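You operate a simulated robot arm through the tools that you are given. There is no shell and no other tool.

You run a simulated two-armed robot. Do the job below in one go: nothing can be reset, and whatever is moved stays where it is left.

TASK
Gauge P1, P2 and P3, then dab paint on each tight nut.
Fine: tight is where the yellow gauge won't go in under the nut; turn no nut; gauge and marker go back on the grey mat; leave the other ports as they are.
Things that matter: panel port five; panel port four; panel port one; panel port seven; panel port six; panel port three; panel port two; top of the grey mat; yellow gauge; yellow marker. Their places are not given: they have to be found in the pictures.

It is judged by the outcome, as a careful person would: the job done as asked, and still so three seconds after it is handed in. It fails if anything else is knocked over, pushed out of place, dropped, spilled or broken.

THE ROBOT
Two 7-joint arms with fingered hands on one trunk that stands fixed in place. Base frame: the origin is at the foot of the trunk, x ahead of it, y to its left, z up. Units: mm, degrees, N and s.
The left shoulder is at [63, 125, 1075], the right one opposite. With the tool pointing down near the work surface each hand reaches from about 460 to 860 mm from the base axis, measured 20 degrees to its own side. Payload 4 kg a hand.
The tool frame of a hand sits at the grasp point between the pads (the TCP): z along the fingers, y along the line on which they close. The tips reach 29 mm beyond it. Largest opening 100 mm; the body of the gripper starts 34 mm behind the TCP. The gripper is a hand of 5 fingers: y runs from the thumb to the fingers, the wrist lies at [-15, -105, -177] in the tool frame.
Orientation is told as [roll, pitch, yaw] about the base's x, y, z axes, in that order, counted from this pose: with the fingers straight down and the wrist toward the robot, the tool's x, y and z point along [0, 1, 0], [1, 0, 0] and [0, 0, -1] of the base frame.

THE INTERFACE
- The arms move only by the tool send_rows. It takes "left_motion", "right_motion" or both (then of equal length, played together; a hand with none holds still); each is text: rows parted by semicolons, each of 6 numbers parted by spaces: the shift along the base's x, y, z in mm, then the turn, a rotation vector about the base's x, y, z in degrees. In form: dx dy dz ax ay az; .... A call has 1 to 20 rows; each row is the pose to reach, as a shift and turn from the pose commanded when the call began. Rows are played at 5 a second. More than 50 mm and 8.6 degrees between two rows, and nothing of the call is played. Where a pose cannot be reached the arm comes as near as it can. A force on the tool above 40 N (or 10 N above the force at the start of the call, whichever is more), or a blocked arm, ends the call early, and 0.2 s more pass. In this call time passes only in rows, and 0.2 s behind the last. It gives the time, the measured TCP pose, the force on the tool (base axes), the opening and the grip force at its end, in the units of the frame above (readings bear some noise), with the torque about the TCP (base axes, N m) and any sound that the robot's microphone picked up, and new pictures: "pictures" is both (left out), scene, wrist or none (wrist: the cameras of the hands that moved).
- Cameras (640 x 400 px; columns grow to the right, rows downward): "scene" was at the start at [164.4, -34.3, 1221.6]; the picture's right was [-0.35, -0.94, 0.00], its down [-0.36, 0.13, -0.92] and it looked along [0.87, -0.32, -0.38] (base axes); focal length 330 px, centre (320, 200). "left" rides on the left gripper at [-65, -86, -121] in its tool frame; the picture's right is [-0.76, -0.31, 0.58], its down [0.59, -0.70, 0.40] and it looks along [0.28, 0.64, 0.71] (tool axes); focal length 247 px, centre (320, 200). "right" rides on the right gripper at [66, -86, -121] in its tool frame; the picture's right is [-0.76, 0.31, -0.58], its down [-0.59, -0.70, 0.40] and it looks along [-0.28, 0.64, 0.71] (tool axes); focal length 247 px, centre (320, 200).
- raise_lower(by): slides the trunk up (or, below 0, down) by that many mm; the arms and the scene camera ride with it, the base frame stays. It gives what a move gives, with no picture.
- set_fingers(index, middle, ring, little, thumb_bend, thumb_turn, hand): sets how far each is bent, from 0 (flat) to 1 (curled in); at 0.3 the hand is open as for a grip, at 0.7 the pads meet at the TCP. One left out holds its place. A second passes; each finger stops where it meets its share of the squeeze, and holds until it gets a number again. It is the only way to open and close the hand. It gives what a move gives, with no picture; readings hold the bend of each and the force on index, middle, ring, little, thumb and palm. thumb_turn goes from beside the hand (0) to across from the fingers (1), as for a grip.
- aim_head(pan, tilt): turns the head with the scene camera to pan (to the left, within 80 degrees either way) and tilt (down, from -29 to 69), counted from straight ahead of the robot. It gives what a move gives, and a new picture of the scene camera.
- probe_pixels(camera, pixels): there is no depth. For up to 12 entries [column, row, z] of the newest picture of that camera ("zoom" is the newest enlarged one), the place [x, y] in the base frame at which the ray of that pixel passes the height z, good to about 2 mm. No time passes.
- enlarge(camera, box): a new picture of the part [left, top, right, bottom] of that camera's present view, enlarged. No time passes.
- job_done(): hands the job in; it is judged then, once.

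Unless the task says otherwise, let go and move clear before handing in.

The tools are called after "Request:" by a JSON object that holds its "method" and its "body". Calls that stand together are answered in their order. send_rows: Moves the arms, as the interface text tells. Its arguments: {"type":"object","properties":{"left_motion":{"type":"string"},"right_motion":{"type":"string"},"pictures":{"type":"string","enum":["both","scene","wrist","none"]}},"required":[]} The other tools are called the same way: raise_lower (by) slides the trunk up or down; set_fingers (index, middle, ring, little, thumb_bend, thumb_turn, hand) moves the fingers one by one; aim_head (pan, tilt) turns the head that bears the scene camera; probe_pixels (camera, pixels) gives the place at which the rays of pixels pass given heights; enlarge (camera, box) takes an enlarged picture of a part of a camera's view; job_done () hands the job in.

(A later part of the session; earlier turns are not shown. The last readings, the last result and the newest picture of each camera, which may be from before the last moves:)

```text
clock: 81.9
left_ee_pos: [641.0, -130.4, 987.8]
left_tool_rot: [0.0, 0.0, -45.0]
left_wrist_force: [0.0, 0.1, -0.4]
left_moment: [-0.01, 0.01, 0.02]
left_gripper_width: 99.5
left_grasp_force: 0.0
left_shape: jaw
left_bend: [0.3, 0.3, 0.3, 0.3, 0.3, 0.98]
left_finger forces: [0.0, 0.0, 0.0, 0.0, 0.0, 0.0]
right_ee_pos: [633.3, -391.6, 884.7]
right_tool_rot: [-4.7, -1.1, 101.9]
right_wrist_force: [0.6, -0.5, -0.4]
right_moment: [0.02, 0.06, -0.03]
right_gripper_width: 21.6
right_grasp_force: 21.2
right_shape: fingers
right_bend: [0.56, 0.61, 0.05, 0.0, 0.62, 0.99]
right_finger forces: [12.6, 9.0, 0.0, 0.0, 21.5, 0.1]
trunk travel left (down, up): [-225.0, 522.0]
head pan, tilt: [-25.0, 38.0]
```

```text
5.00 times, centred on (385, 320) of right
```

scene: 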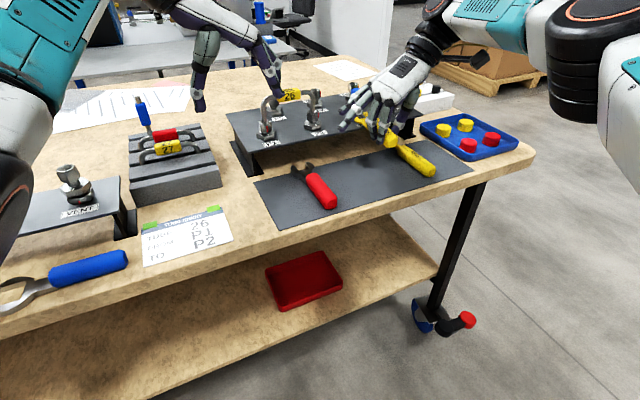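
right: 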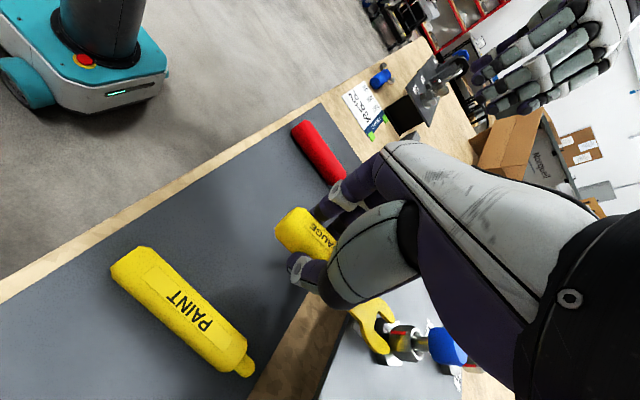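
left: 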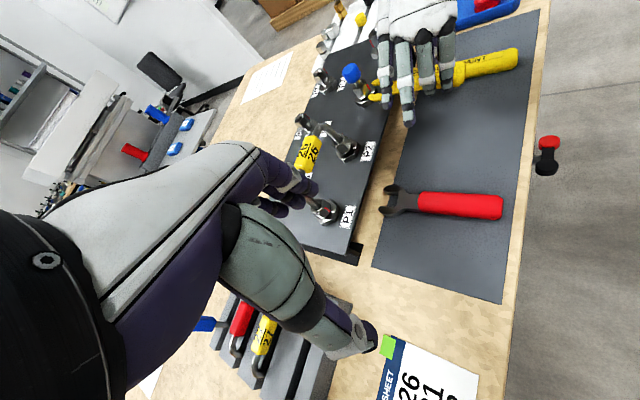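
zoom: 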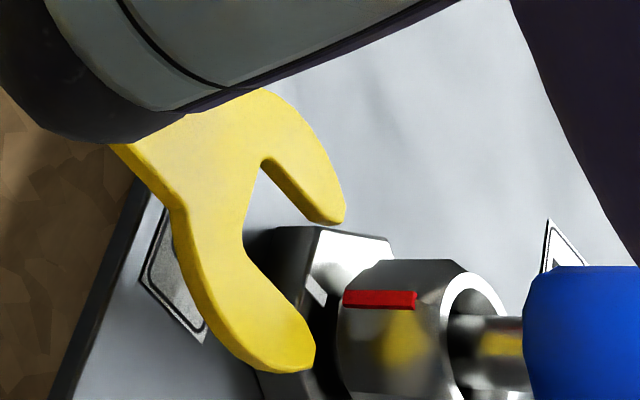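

Request:
{"method": "probe_pixels", "body": {"camera": "zoom", "pixels": [[345, 213, 850], [345, 213, 865], [315, 362, 850], [315, 362, 865], [262, 160, 860], [245, 240, 860]]}}

Request:
{"method": "enlarge", "body": {"camera": "left", "box": [345, 75, 390, 110]}}

Request:
{"method": "probe_pixels", "body": {"camera": "zoom", "pixels": [[356, 255, 850], [356, 255, 865], [402, 98, 850], [402, 98, 865]]}}

```text
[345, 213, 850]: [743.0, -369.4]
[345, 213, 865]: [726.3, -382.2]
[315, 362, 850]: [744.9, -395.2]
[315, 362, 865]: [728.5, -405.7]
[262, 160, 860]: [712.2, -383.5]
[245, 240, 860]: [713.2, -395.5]
```

```text
11.43 times, centred on (368, 92) of left
```

zoom: 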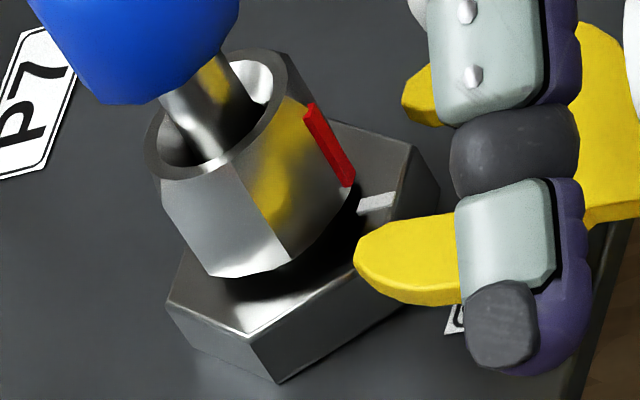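

```text
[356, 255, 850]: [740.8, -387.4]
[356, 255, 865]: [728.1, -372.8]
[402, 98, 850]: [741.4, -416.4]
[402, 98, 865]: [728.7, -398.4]
```

The tip is now at (732,-390.4) with its top ≈860.5, level with the gap and just in front of the nut. I'll raise 0.8 mm, slide over the hex edge, settle, and push toward the nut.

Request:
{"method": "send_rows", "body": {"right_motion": "0 0 0.8 0 0 0; 2 0 0.8 0 0 0; 4 0 0.8 0 0 0; 4 0 0.3 0 0 0; 6 0 0.3 0 0 0; 8 0 0.3 0 0 0; 8 0 0.3 0 0 0", "pictures": "none"}}

Request:
{"method": "enlarge", "body": {"camera": "left", "box": [345, 75, 390, 110]}}

Request:
{"method": "enlarge", "body": {"camera": "right", "box": [340, 280, 430, 360]}}

```text
clock: 83.5
left_ee_pos: [639.0, -129.6, 987.1]
left_tool_rot: [0.0, 0.1, -45.0]
left_wrist_force: [0.5, 0.2, 0.0]
left_moment: [-0.04, 0.01, -0.02]
left_gripper_width: 100.0
left_grasp_force: 0.0
left_shape: jaw
left_bend: [0.3, 0.3, 0.3, 0.3, 0.3, 0.98]
left_finger forces: [0.1, 0.0, 0.0, 0.1, 0.0, 0.0]
right_ee_pos: [639.3, -390.6, 885.7]
right_tool_rot: [-4.7, -1.0, 101.9]
right_wrist_force: [-0.1, 0.4, -0.4]
right_moment: [-0.02, 0.01, -0.02]
right_gripper_width: 21.7
right_grasp_force: 22.1
right_shape: fingers
right_bend: [0.56, 0.61, 0.05, 0.0, 0.62, 0.99]
right_finger forces: [12.6, 9.0, 0.0, 0.1, 21.5, 0.0]
trunk travel left (down, up): [-225.0, 522.0]
head pan, tilt: [-25.0, 38.0]
```

```text
11.43 times, centred on (368, 92) of left
```

zoom: 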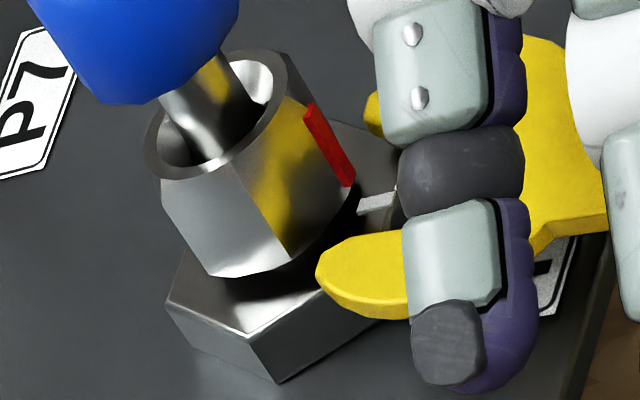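

```text
5.00 times, centred on (385, 320) of right
```

zoom: 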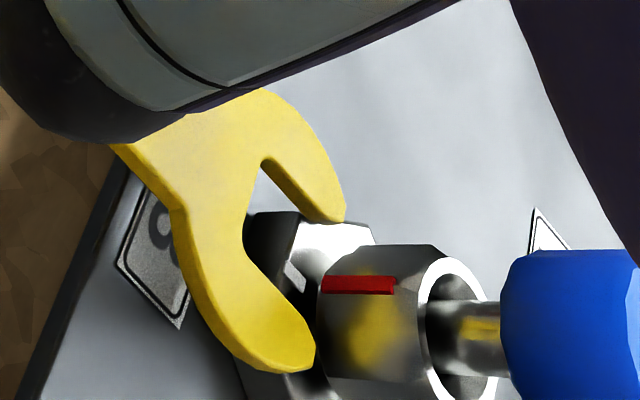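

There's no force yet and the tine tip is at the gap's mouth. I'll push on 6 mm.

Request:
{"method": "send_rows", "body": {"right_motion": "1.5 0 0 0 0 0; 3 0 0 0 0 0; 4.5 0 0 0 0 0; 6 0 0 0 0 0; 6 0 0 0 0 0", "pictures": "none"}}

Request:
{"method": "enlarge", "body": {"camera": "left", "box": [345, 75, 390, 110]}}

Request:
{"method": "enlarge", "body": {"camera": "right", "box": [340, 280, 430, 360]}}

```text
clock: 84.7
left_ee_pos: [640.2, -131.5, 987.8]
left_tool_rot: [0.0, 0.0, -45.0]
left_wrist_force: [0.1, -0.3, -0.4]
left_moment: [-0.03, 0.03, 0.0]
left_gripper_width: 100.0
left_grasp_force: 0.0
left_shape: jaw
left_bend: [0.3, 0.3, 0.3, 0.3, 0.3, 0.98]
left_finger forces: [0.0, 0.0, 0.0, 0.0, 0.1, 0.1]
right_ee_pos: [639.2, -390.5, 885.2]
right_tool_rot: [-4.7, -1.1, 101.8]
right_wrist_force: [0.0, 0.2, 0.2]
right_moment: [0.02, 0.01, 0.0]
right_gripper_width: 21.6
right_grasp_force: 21.2
right_shape: fingers
right_bend: [0.56, 0.61, 0.05, 0.0, 0.62, 0.99]
right_finger forces: [12.6, 9.0, 0.0, 0.0, 21.5, 0.0]
right hand out of reach, approached as far as the arm can: row 1, 2, 3, 4, 5
trunk travel left (down, up): [-225.0, 522.0]
head pan, tilt: [-25.0, 38.0]
```

```text
11.43 times, centred on (368, 92) of left
```

zoom: 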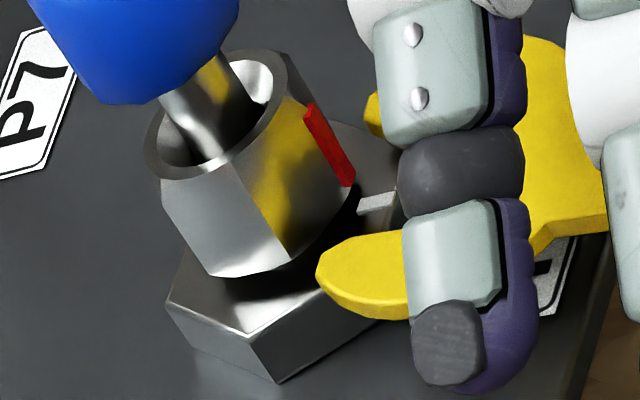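

```text
5.00 times, centred on (385, 320) of right
```

zoom: 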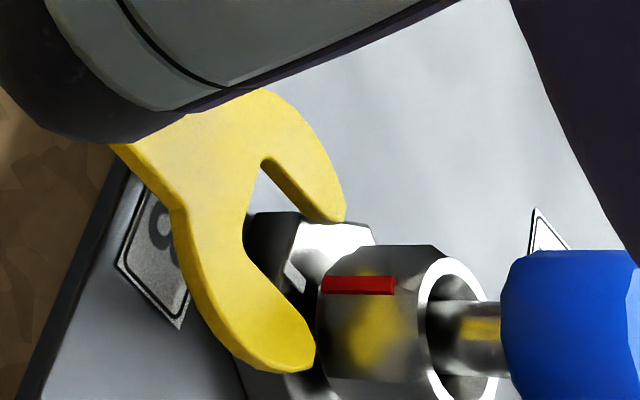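

The arm's reach limit stopped it, not the nut. I'll rotate the hand -8° about the fork tip to regain reach, then continue.

Request:
{"method": "send_rows", "body": {"right_motion": "-3 0 0.2 0 0 0; -2.5 7 0.2 0 0 -4; -2 13.7 0.2 0 0 -8; -2 13.7 0.2 0 0 -8", "pictures": "none"}}

Request:
{"method": "enlarge", "body": {"camera": "left", "box": [345, 75, 390, 110]}}

Request:
{"method": "enlarge", "body": {"camera": "right", "box": [340, 280, 430, 360]}}

```text
clock: 85.7
left_ee_pos: [640.7, -129.8, 987.2]
left_tool_rot: [0.0, -0.1, -45.0]
left_wrist_force: [0.3, -0.4, -0.2]
left_moment: [0.01, 0.01, 0.0]
left_gripper_width: 99.4
left_grasp_force: 0.0
left_shape: jaw
left_bend: [0.3, 0.3, 0.3, 0.3, 0.3, 0.98]
left_finger forces: [0.0, 0.0, 0.0, 0.0, 0.1, 0.0]
right_ee_pos: [637.5, -376.8, 885.7]
right_tool_rot: [-4.8, -1.1, 93.9]
right_wrist_force: [0.0, -0.2, -0.6]
right_moment: [0.0, 0.01, 0.0]
right_gripper_width: 21.6
right_grasp_force: 21.3
right_shape: fingers
right_bend: [0.56, 0.61, 0.05, 0.0, 0.62, 0.99]
right_finger forces: [12.7, 8.9, 0.0, 0.1, 21.5, 0.1]
trunk travel left (down, up): [-225.0, 522.0]
head pan, tilt: [-25.0, 38.0]
```

```text
11.43 times, centred on (368, 92) of left
```

zoom: 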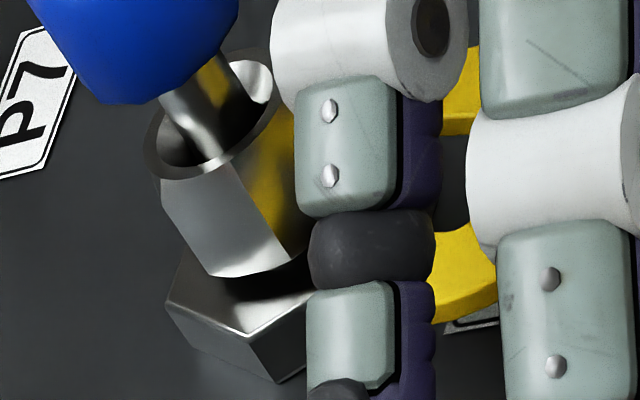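

```text
5.00 times, centred on (385, 320) of right
```

zoom: 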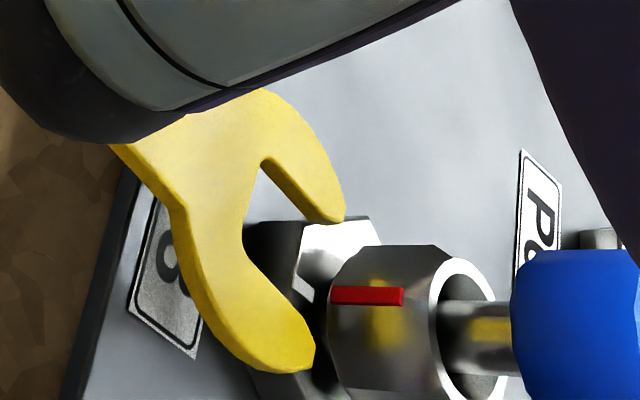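

The little finger hides the left view now, but the right view shows the fork aimed at the nut. I'll push slowly along its axis.

Request:
{"method": "send_rows", "body": {"right_motion": "2 -0.3 0 0 0 0; 4 -0.5 0 0 0 0; 6 -0.8 0 0 0 0; 8 -1 0 0 0 0; 8 -1 0 0 0 0", "pictures": "none"}}

Request:
{"method": "enlarge", "body": {"camera": "right", "box": [340, 280, 430, 360]}}

```text
clock: 86.9
left_ee_pos: [640.5, -129.8, 987.5]
left_tool_rot: [0.0, -0.1, -44.9]
left_wrist_force: [-0.2, 0.2, -0.1]
left_moment: [0.01, 0.0, -0.01]
left_gripper_width: 99.9
left_grasp_force: 0.1
left_shape: jaw
left_bend: [0.3, 0.3, 0.3, 0.3, 0.3, 0.98]
left_finger forces: [0.0, 0.1, 0.1, 0.0, 0.0, 0.1]
right_ee_pos: [645.0, -378.1, 885.4]
right_tool_rot: [-4.5, -1.2, 93.9]
right_wrist_force: [-0.3, 0.8, 0.0]
right_moment: [0.01, 0.06, 0.03]
right_gripper_width: 21.5
right_grasp_force: 22.0
right_shape: fingers
right_bend: [0.56, 0.61, 0.05, 0.0, 0.62, 0.99]
right_finger forces: [12.1, 9.7, 0.0, 0.0, 21.5, 0.0]
trunk travel left (down, up): [-225.0, 522.0]
head pan, tilt: [-25.0, 38.0]
```

```text
5.00 times, centred on (385, 320) of right
```

zoom: 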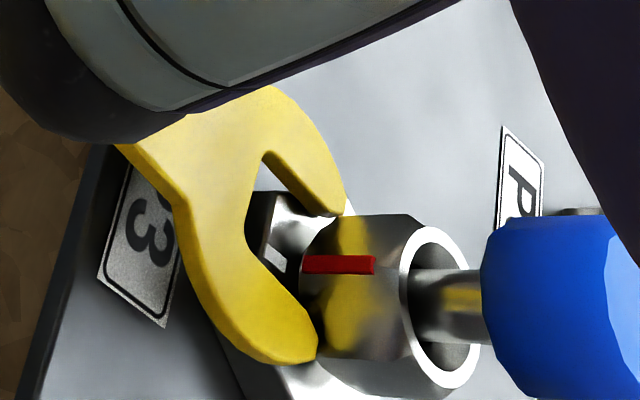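

The tines are now at the nut's front corners with little force. I'll push on 5 mm more.

Request:
{"method": "send_rows", "body": {"right_motion": "1.5 -0.2 0 0 0 0; 3 -0.4 0 0 0 0; 4 -0.5 0 0 0 0; 5 -0.6 0 0 0 0; 5 -0.6 0 0 0 0", "pictures": "none"}}

Request:
{"method": "enlarge", "body": {"camera": "right", "box": [340, 280, 430, 360]}}

Request:
{"method": "enlarge", "body": {"camera": "left", "box": [345, 75, 390, 110]}}

```text
clock: 88.1
left_ee_pos: [638.3, -129.7, 989.6]
left_tool_rot: [0.0, -0.1, -45.0]
left_wrist_force: [-0.2, 0.6, -0.4]
left_moment: [-0.03, 0.02, 0.0]
left_gripper_width: 99.6
left_grasp_force: 0.1
left_shape: jaw
left_bend: [0.3, 0.3, 0.3, 0.3, 0.3, 0.98]
left_finger forces: [0.0, 0.0, 0.0, 0.0, 0.0, 0.0]
right_ee_pos: [647.6, -377.9, 886.2]
right_tool_rot: [-4.5, -1.1, 94.0]
right_wrist_force: [-17.8, 4.9, -0.5]
right_moment: [0.16, 0.43, 0.26]
right_gripper_width: 21.6
right_grasp_force: 20.1
right_shape: fingers
right_bend: [0.55, 0.61, 0.05, 0.0, 0.63, 0.98]
right_finger forces: [12.1, 9.1, 0.0, 0.0, 18.8, 0.0]
trunk travel left (down, up): [-225.0, 522.0]
head pan, tilt: [-25.0, 38.0]
```

```text
5.00 times, centred on (385, 320) of right
```

zoom: 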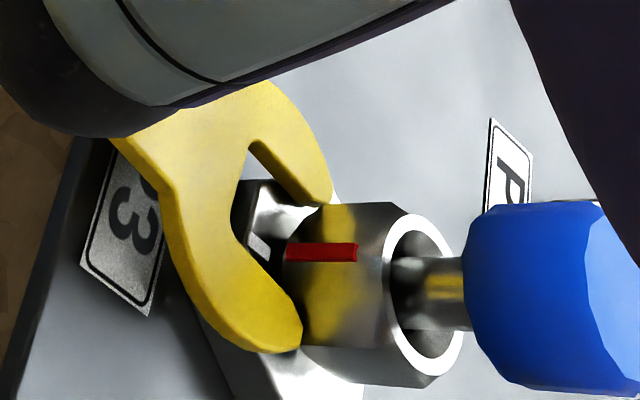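

```text
11.43 times, centred on (368, 92) of left
```

zoom: 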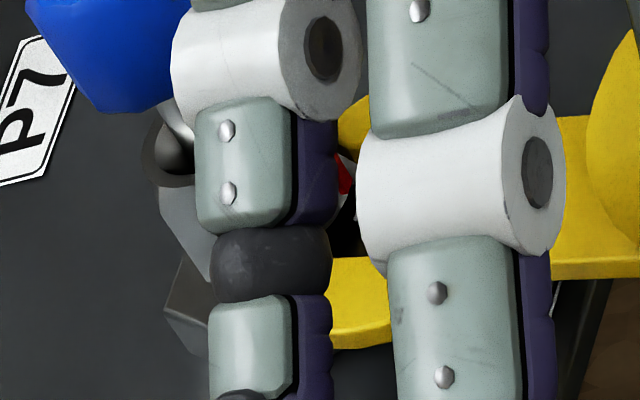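

P3 blocks the gauge firmly: 18 N with the tines stopped at the nut's face while riding just above the hex. I'll back off and look at P1 and P2 from the left camera to compare gaps.

Request:
{"method": "send_rows", "body": {"right_motion": "-6 0.8 0 0 0 0; -14 2 0 0 0 0; -25 3 5 0 0 0; -40 5 20 0 0 0; -45 5 35 0 0 0; -45 5 35 0 0 0", "pictures": "none"}}

Request:
{"method": "enlarge", "body": {"camera": "left", "box": [280, 120, 400, 230]}}

Request:
{"method": "enlarge", "body": {"camera": "left", "box": [320, 120, 380, 170]}}

Request:
{"method": "enlarge", "body": {"camera": "left", "box": [340, 75, 390, 110]}}

```text
clock: 89.5
left_ee_pos: [639.4, -128.9, 989.1]
left_tool_rot: [0.1, 0.0, -44.9]
left_wrist_force: [0.2, -0.7, 0.5]
left_moment: [0.04, 0.01, -0.01]
left_gripper_width: 99.7
left_grasp_force: 0.1
left_shape: jaw
left_bend: [0.3, 0.3, 0.3, 0.3, 0.3, 0.98]
left_finger forces: [0.0, 0.1, 0.0, 0.0, 0.0, 0.0]
right_ee_pos: [604.2, -372.6, 920.6]
right_tool_rot: [-4.7, -1.1, 93.9]
right_wrist_force: [-0.6, -0.1, -0.7]
right_moment: [0.05, -0.02, 0.0]
right_gripper_width: 21.7
right_grasp_force: 21.7
right_shape: fingers
right_bend: [0.55, 0.61, 0.05, 0.0, 0.63, 0.99]
right_finger forces: [12.6, 9.2, 0.0, 0.0, 21.7, 0.1]
trunk travel left (down, up): [-225.0, 522.0]
head pan, tilt: [-25.0, 38.0]
```

```text
3.64 times, centred on (340, 175) of left
```

zoom: 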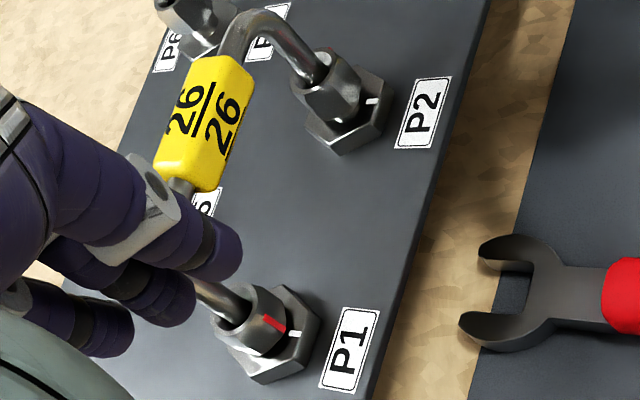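

```text
8.00 times, centred on (350, 145) of left
```

zoom: 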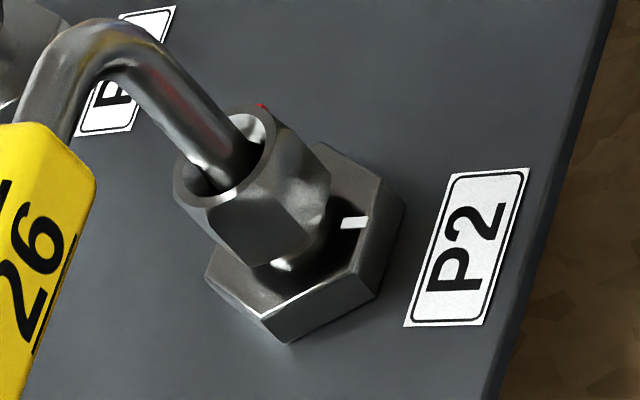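

```text
11.43 times, centred on (365, 92) of left
```

zoom: 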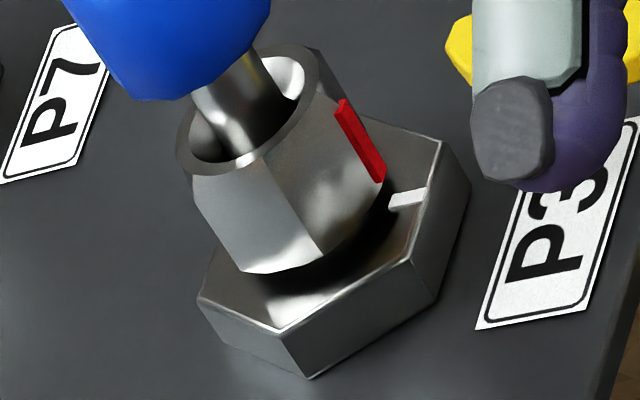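

P2 shows an obvious gap with the neck visible at (280,265), and P3's is narrow. I'll look closely at P1 too, and check the gauge's pose after its slip.

Request:
{"method": "enlarge", "body": {"camera": "left", "box": [300, 185, 360, 235]}}

Request:
{"method": "enlarge", "body": {"camera": "right", "box": [220, 180, 440, 390]}}

```text
8.00 times, centred on (330, 210) of left
```

zoom: 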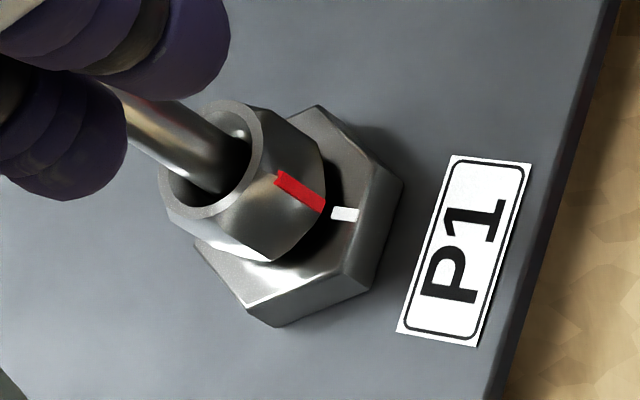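

```text
1.90 times, centred on (330, 285) of right
```

zoom: 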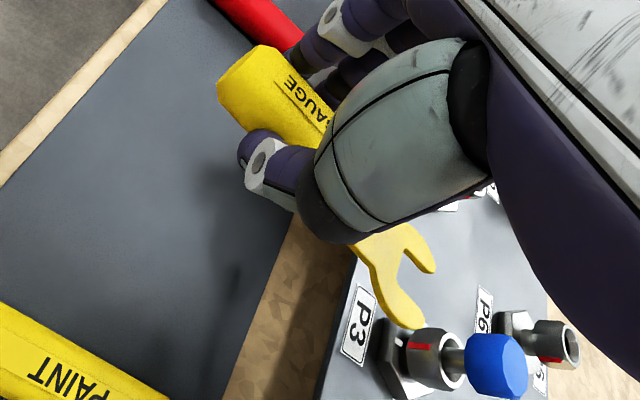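

P1 also shows only a narrow gap, but I'll test it physically too. I'll shift the left hand away a bit and bring the gauge to a standoff in front of P2.

Request:
{"method": "send_rows", "body": {"left_motion": "-8 12 0 0 0 0; -16 24 0 0 0 0; -24 36 0 0 0 0; -32 48 0 0 0 0; -40 60 0 0 0 0; -40 60 0 0 0 0", "right_motion": "0 25 0 0 0 2; 0 50 0 0 0 4; 5 75 0 0 0 6; 12 86 -8 0 0 6; 19 86.6 -20 0 0 6; 19 86.6 -20 0 0 6"}}

Request:
{"method": "enlarge", "body": {"camera": "right", "box": [330, 270, 430, 360]}}

Request:
{"method": "enlarge", "body": {"camera": "left", "box": [300, 80, 440, 190]}}

```text
clock: 90.9
left_ee_pos: [600.8, -68.7, 988.0]
left_tool_rot: [0.0, 0.0, -44.9]
left_wrist_force: [0.0, 0.5, -0.1]
left_moment: [0.0, -0.01, 0.03]
left_gripper_width: 99.9
left_grasp_force: 0.0
left_shape: jaw
left_bend: [0.3, 0.3, 0.3, 0.3, 0.3, 0.98]
left_finger forces: [0.0, 0.0, 0.0, 0.0, 0.0, 0.1]
right_ee_pos: [624.4, -285.4, 901.1]
right_tool_rot: [-4.6, -1.1, 100.0]
right_wrist_force: [0.0, -1.5, -0.3]
right_moment: [0.01, 0.0, 0.0]
right_gripper_width: 21.5
right_grasp_force: 21.6
right_shape: fingers
right_bend: [0.55, 0.61, 0.05, 0.0, 0.63, 0.99]
right_finger forces: [12.6, 9.3, 0.0, 0.1, 21.6, 0.0]
trunk travel left (down, up): [-225.0, 522.0]
head pan, tilt: [-25.0, 38.0]
```

scene: 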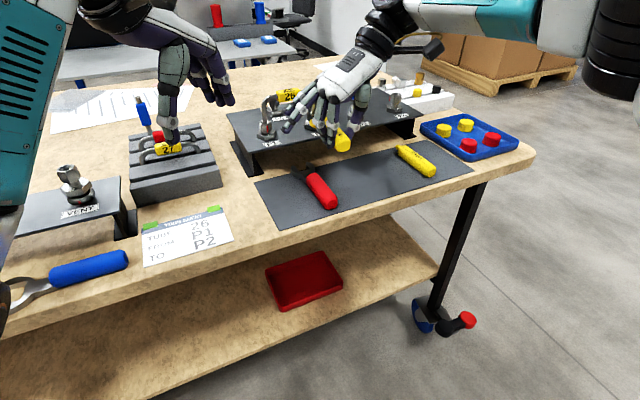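
right: 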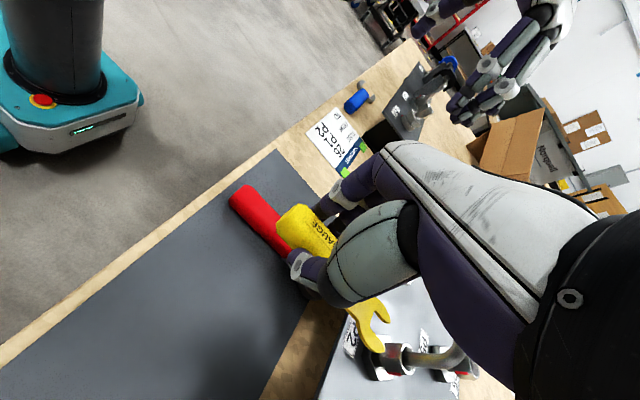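
left: 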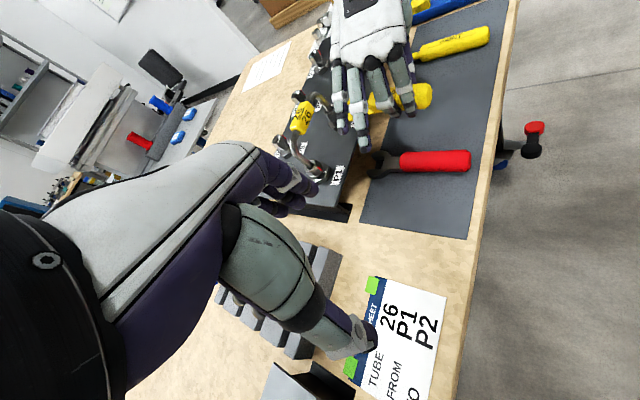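

```text
4.44 times, centred on (380, 315) of right
```

zoom: 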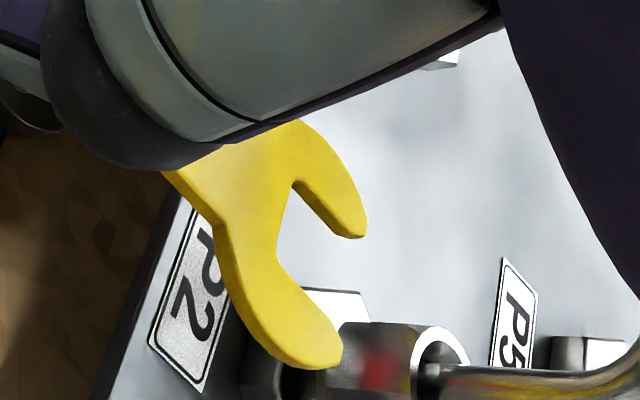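

```text
3.64 times, centred on (370, 135) of left
```

zoom: 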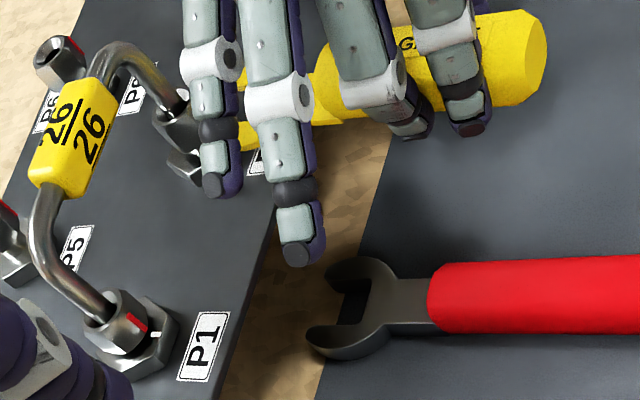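

Request:
{"method": "probe_pixels", "body": {"camera": "zoom", "pixels": [[240, 130, 870], [240, 130, 885], [238, 150, 870], [238, 150, 885]]}}

Request:
{"method": "enlarge", "body": {"camera": "right", "box": [330, 270, 430, 360]}}

Request:
{"method": "probe_pixels", "body": {"camera": "zoom", "pixels": [[366, 228, 870], [366, 228, 885], [340, 358, 870], [340, 358, 885], [293, 183, 877], [277, 262, 877], [440, 350, 877], [345, 325, 877], [300, 292, 855], [362, 295, 855]]}}

```text
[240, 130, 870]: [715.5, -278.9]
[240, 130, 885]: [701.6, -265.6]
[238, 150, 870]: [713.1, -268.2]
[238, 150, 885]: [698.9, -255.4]
```

```text
4.44 times, centred on (380, 315) of right
```

zoom: 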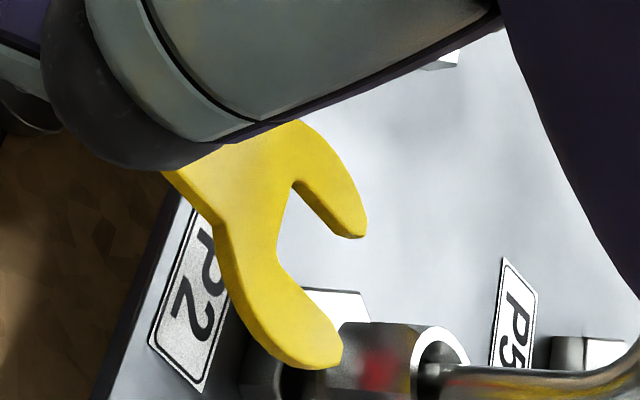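

```text
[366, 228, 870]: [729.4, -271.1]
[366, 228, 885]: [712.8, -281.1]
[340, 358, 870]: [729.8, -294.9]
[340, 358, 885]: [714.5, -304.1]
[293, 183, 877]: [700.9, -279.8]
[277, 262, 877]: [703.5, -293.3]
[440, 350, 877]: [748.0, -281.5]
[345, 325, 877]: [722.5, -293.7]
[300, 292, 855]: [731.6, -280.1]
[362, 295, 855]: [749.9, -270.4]
```

The little finger hides the fork in the left view. I'll move the left hand +60 mm in x for a clearer line of sight.

Request:
{"method": "send_rows", "body": {"left_motion": "20 0 0 0 0 0; 40 0 0 0 0 0; 60 0 0 0 0 0; 60 0 0 0 0 0", "pictures": "none"}}

Request:
{"method": "enlarge", "body": {"camera": "left", "box": [310, 80, 430, 170]}}

```text
clock: 91.9
left_ee_pos: [660.6, -70.5, 988.6]
left_tool_rot: [0.0, 0.0, -44.9]
left_wrist_force: [-0.7, -0.3, -0.3]
left_moment: [0.01, 0.01, -0.01]
left_gripper_width: 99.7
left_grasp_force: 0.1
left_shape: jaw
left_bend: [0.3, 0.3, 0.3, 0.3, 0.3, 0.98]
left_finger forces: [0.1, 0.0, 0.0, 0.1, 0.0, 0.0]
right_ee_pos: [624.7, -286.1, 901.0]
right_tool_rot: [-4.6, -1.1, 99.9]
right_wrist_force: [-0.4, 0.0, -1.1]
right_moment: [-0.02, 0.02, -0.03]
right_gripper_width: 21.8
right_grasp_force: 22.1
right_shape: fingers
right_bend: [0.55, 0.61, 0.05, 0.0, 0.63, 0.99]
right_finger forces: [12.6, 9.1, 0.0, 0.0, 21.6, 0.0]
trunk travel left (down, up): [-225.0, 522.0]
head pan, tilt: [-25.0, 38.0]
```

```text
4.44 times, centred on (370, 125) of left
```

zoom: 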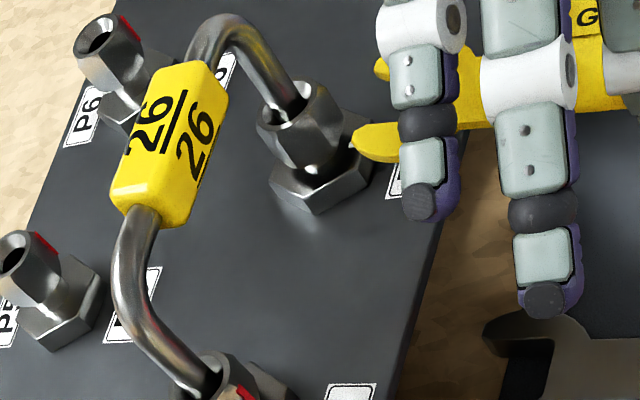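

Now the fork tips are visible at (355,135) and (376,68). I'll triangulate them.

Request:
{"method": "enlarge", "body": {"camera": "left", "box": [355, 85, 400, 120]}}

Request:
{"method": "enlarge", "body": {"camera": "left", "box": [340, 85, 400, 130]}}

```text
11.43 times, centred on (378, 102) of left
```

zoom: 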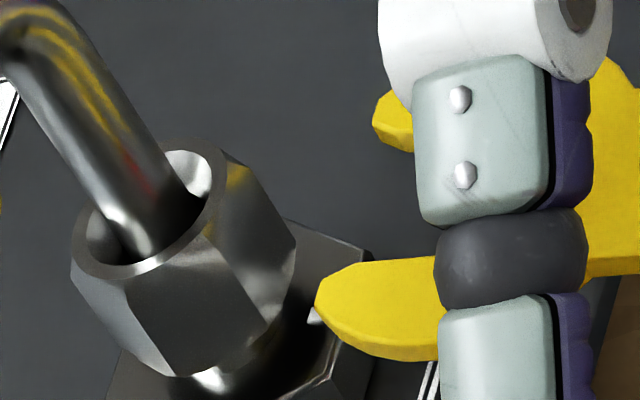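

```text
8.89 times, centred on (370, 108) of left
```

zoom: 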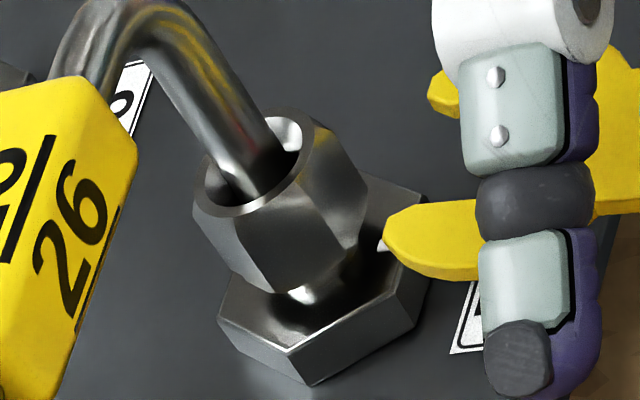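

Request:
{"method": "probe_pixels", "body": {"camera": "zoom", "pixels": [[384, 230, 860], [384, 230, 880], [428, 90, 860], [428, 90, 880], [380, 248, 850], [380, 248, 860], [300, 295, 855]]}}

Request:
{"method": "probe_pixels", "body": {"camera": "right", "pixels": [[390.4, 321.3, 860], [390.4, 321.3, 880], [384.5, 350.6, 860], [384.5, 350.6, 880]]}}

```text
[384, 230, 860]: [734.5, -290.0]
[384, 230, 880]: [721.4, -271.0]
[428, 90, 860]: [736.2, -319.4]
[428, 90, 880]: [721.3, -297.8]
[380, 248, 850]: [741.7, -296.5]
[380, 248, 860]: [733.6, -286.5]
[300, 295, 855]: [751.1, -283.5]
```

```text
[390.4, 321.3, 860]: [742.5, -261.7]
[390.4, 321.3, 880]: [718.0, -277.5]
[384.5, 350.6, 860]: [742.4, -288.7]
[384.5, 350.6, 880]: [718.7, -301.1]
```

The fork tip is at (722.6,-287.2, top ≈877), 24 mm below TCP and level. For P2 I need to shift -2.8 mm in y and lower ~15.5 mm; I'll do that and verify before pushing.

Request:
{"method": "send_rows", "body": {"right_motion": "0 -2.8 -5 0 0 0; 0 -2.8 -10 0 0 0; 2 -2.8 -14.8 0 0 0; 2 -2.8 -14.8 0 0 0", "pictures": "wrist"}}

Request:
{"method": "enlarge", "body": {"camera": "left", "box": [340, 85, 400, 130]}}

Request:
{"method": "enlarge", "body": {"camera": "right", "box": [330, 270, 430, 360]}}

```text
clock: 92.9
left_ee_pos: [661.2, -69.8, 987.8]
left_tool_rot: [0.0, 0.0, -44.9]
left_wrist_force: [0.7, 0.6, 0.7]
left_moment: [-0.01, 0.0, -0.02]
left_gripper_width: 99.6
left_grasp_force: 0.0
left_shape: jaw
left_bend: [0.3, 0.3, 0.3, 0.3, 0.3, 0.98]
left_finger forces: [0.0, 0.1, 0.0, 0.0, 0.1, 0.0]
right_ee_pos: [625.1, -289.0, 885.7]
right_tool_rot: [-4.8, -1.2, 100.0]
right_wrist_force: [-0.1, 0.3, 0.0]
right_moment: [0.02, 0.01, -0.01]
right_gripper_width: 21.6
right_grasp_force: 21.9
right_shape: fingers
right_bend: [0.55, 0.61, 0.05, 0.0, 0.63, 0.99]
right_finger forces: [12.6, 9.2, 0.1, 0.1, 21.7, 0.0]
trunk travel left (down, up): [-225.0, 522.0]
head pan, tilt: [-25.0, 38.0]
```

right: 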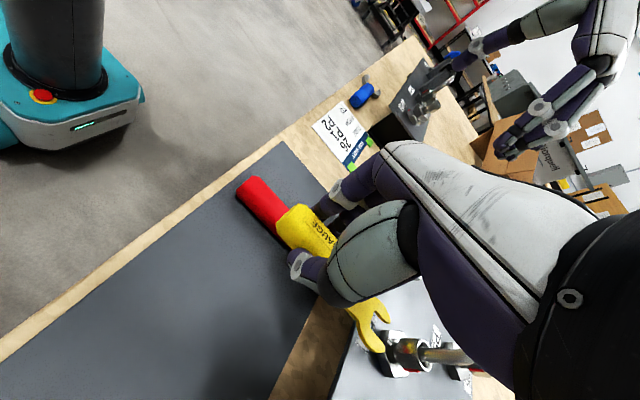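

```text
8.89 times, centred on (370, 108) of left
```

zoom: 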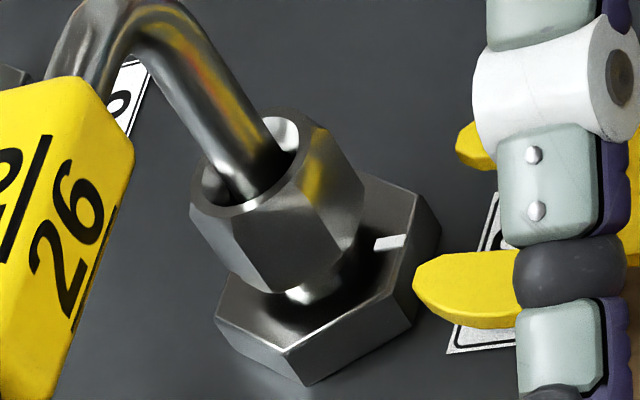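

```text
4.44 times, centred on (380, 315) of right
```

zoom: 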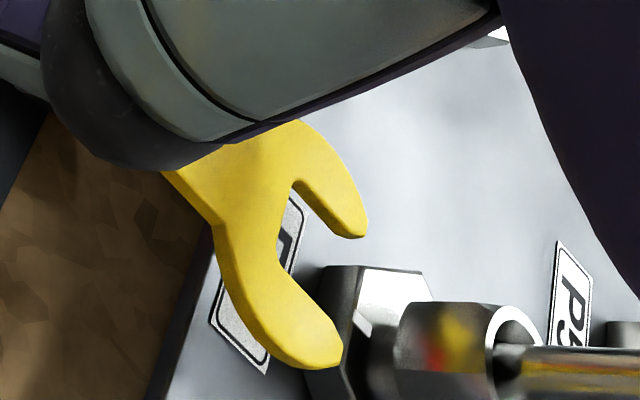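

Request:
{"method": "probe_pixels", "body": {"camera": "zoom", "pixels": [[362, 320, 850], [362, 320, 865], [366, 228, 855], [366, 228, 870], [340, 358, 855], [340, 358, 870], [515, 345, 877], [400, 335, 865], [400, 335, 855]]}}

Request:
{"method": "enlarge", "body": {"camera": "left", "box": [340, 85, 400, 130]}}

Request:
{"method": "probe_pixels", "body": {"camera": "zoom", "pixels": [[388, 243, 850], [388, 243, 865], [413, 283, 855], [413, 283, 870], [456, 142, 855], [456, 142, 870], [270, 290, 855], [270, 290, 865], [290, 350, 850], [310, 384, 844]]}}

```text
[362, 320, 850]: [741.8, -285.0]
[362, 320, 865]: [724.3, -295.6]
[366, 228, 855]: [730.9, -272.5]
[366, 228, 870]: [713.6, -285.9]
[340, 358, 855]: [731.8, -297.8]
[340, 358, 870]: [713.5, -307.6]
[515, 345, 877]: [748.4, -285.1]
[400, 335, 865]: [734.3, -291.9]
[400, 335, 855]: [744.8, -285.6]
```

```text
8.89 times, centred on (370, 108) of left
```

zoom: 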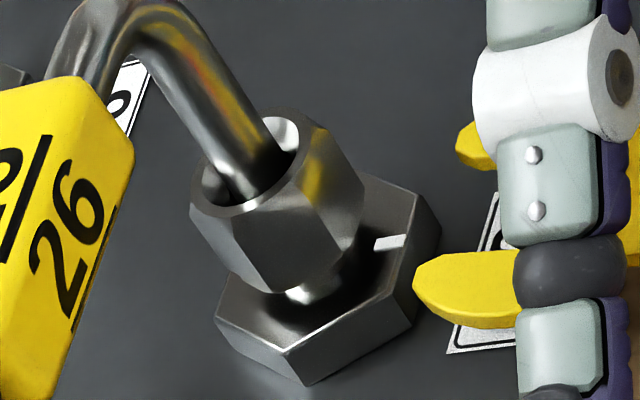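

```text
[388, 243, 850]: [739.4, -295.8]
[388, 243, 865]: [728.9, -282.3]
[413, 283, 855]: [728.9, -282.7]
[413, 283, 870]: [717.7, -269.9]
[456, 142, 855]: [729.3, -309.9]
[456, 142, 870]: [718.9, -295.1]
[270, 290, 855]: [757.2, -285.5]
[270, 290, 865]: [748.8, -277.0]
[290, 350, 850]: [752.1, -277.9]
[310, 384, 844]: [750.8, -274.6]
```

The tips are at (724,-290.1) with top ≈861.6, just above P2's hex top (≈856.6). I'll push straight in.

Request:
{"method": "send_rows", "body": {"right_motion": "3 0 0 0 0 0; 6 0 0 0 0 0; 9 0 0 0 0 0; 12 0 0 0 0 0; 12 0 0 0 0 0", "pictures": "none"}}

Request:
{"method": "enlarge", "body": {"camera": "left", "box": [340, 85, 400, 130]}}

Request:
{"method": "enlarge", "body": {"camera": "right", "box": [330, 270, 430, 360]}}

```text
clock: 94.1
left_ee_pos: [661.1, -69.8, 988.4]
left_tool_rot: [-0.1, 0.0, -44.9]
left_wrist_force: [-0.8, -0.2, 0.5]
left_moment: [-0.01, 0.0, 0.02]
left_gripper_width: 99.8
left_grasp_force: 0.0
left_shape: jaw
left_bend: [0.3, 0.3, 0.3, 0.3, 0.3, 0.98]
left_finger forces: [0.0, 0.0, 0.0, 0.0, 0.0, 0.0]
right_ee_pos: [638.1, -289.4, 886.6]
right_tool_rot: [-4.6, -1.2, 99.9]
right_wrist_force: [0.3, 0.4, -0.7]
right_moment: [0.02, 0.0, 0.02]
right_gripper_width: 21.7
right_grasp_force: 21.7
right_shape: fingers
right_bend: [0.55, 0.61, 0.05, 0.0, 0.63, 0.99]
right_finger forces: [12.4, 9.2, 0.1, 0.1, 21.6, 0.0]
trunk travel left (down, up): [-225.0, 522.0]
head pan, tilt: [-25.0, 38.0]
```

```text
8.89 times, centred on (370, 108) of left
```

zoom: 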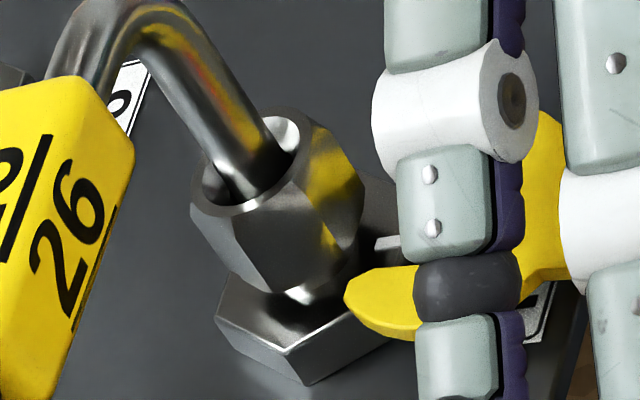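

```text
4.44 times, centred on (380, 315) of right
```

zoom: 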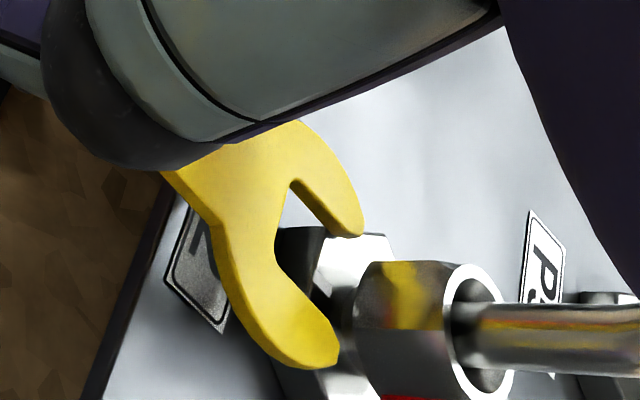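

The tine is sliding over the hex right at the gap with no force. I'll continue 10 mm.

Request:
{"method": "send_rows", "body": {"right_motion": "2.5 0 0 0 0 0; 5 0 0 0 0 0; 7.5 0 0 0 0 0; 10 0 0 0 0 0; 10 0 0 0 0 0", "pictures": "none"}}

Request:
{"method": "enlarge", "body": {"camera": "left", "box": [340, 85, 400, 130]}}

Request:
{"method": "enlarge", "body": {"camera": "right", "box": [330, 270, 430, 360]}}

```text
clock: 95.3
left_ee_pos: [660.7, -68.3, 988.1]
left_tool_rot: [0.1, 0.0, -44.9]
left_wrist_force: [0.7, -0.2, -0.1]
left_moment: [-0.01, -0.01, -0.02]
left_gripper_width: 99.8
left_grasp_force: 0.1
left_shape: jaw
left_bend: [0.3, 0.3, 0.3, 0.3, 0.3, 0.98]
left_finger forces: [0.0, 0.0, 0.0, 0.1, 0.1, 0.0]
right_ee_pos: [647.8, -289.9, 886.2]
right_tool_rot: [-4.7, -1.1, 100.1]
right_wrist_force: [0.0, -0.2, 0.0]
right_moment: [-0.02, 0.01, 0.02]
right_gripper_width: 21.9
right_grasp_force: 22.1
right_shape: fingers
right_bend: [0.55, 0.61, 0.05, 0.0, 0.63, 0.99]
right_finger forces: [12.5, 9.1, 0.0, 0.0, 21.7, 0.0]
trunk travel left (down, up): [-225.0, 522.0]
head pan, tilt: [-25.0, 38.0]
```

```text
8.89 times, centred on (370, 108) of left
```

zoom: 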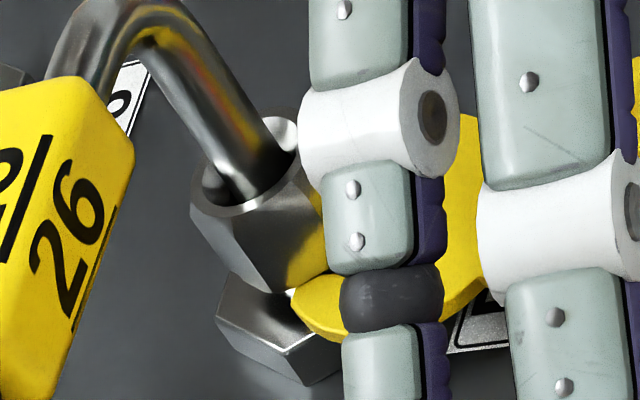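

```text
4.44 times, centred on (380, 315) of right
```

zoom: 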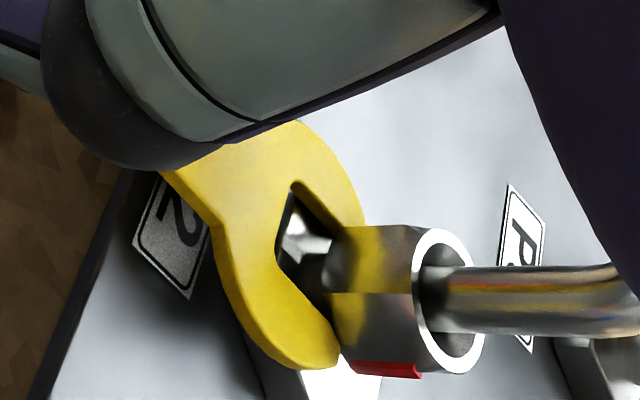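

The gauge slid under P2's nut with no force; the nut now covers the tine tips at about (340,230) and (335,360) in the right view. I'll push 4 mm more to confirm, then withdraw.

Request:
{"method": "send_rows", "body": {"right_motion": "2 0 0 0 0 0; 4 0 0 0 0 0; 4 0 0 0 0 0", "pictures": "none"}}

Request:
{"method": "enlarge", "body": {"camera": "right", "box": [330, 270, 430, 360]}}

```text
clock: 96.1
left_ee_pos: [660.4, -69.5, 989.2]
left_tool_rot: [0.0, 0.0, -45.0]
left_wrist_force: [-0.7, 0.4, 0.5]
left_moment: [0.0, 0.0, 0.0]
left_gripper_width: 99.7
left_grasp_force: 0.1
left_shape: jaw
left_bend: [0.3, 0.3, 0.3, 0.3, 0.3, 0.98]
left_finger forces: [0.0, 0.1, 0.1, 0.1, 0.1, 0.0]
right_ee_pos: [651.2, -289.3, 885.9]
right_tool_rot: [-4.6, -1.1, 100.0]
right_wrist_force: [-3.8, 1.0, -0.9]
right_moment: [0.01, 0.1, -0.01]
right_gripper_width: 21.5
right_grasp_force: 21.0
right_shape: fingers
right_bend: [0.55, 0.61, 0.05, 0.0, 0.63, 0.99]
right_finger forces: [12.7, 8.4, 0.0, 0.0, 20.9, 0.0]
trunk travel left (down, up): [-225.0, 522.0]
head pan, tilt: [-25.0, 38.0]
```

```text
4.44 times, centred on (380, 315) of right
```

zoom: 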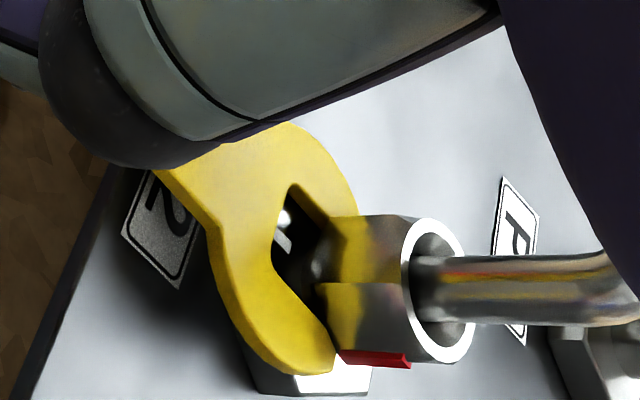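

There's slight resistance now at -3.8 N. I'll check both views closely to see whether the tines are truly under P2's nut.

Request:
{"method": "enlarge", "body": {"camera": "left", "box": [350, 95, 390, 130]}}

Request:
{"method": "enlarge", "body": {"camera": "right", "box": [370, 300, 420, 355]}}

Request:
{"method": "enlarge", "body": {"camera": "scene", "box": [290, 80, 350, 140]}}

```text
11.43 times, centred on (370, 112) of left
```

zoom: 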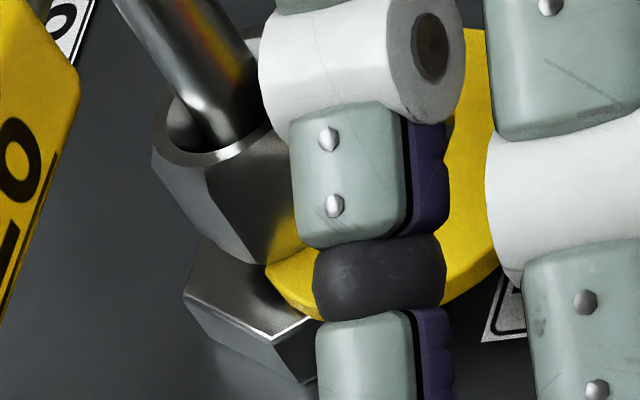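

```text
7.27 times, centred on (395, 328) of right
```

zoom: 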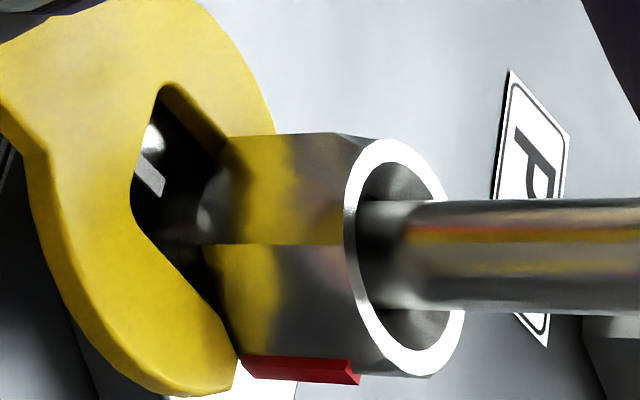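

```text
6.67 times, centred on (320, 110) of scene
```

zoom: 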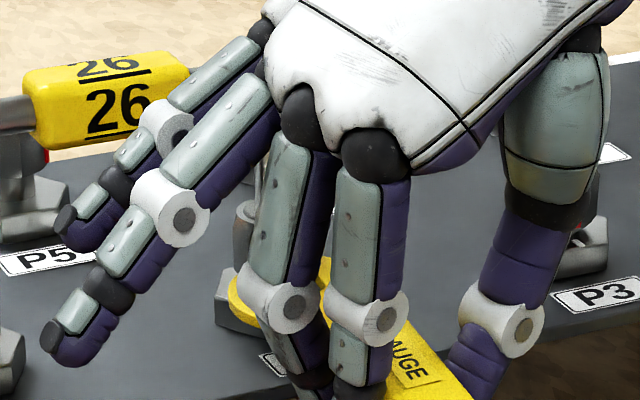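

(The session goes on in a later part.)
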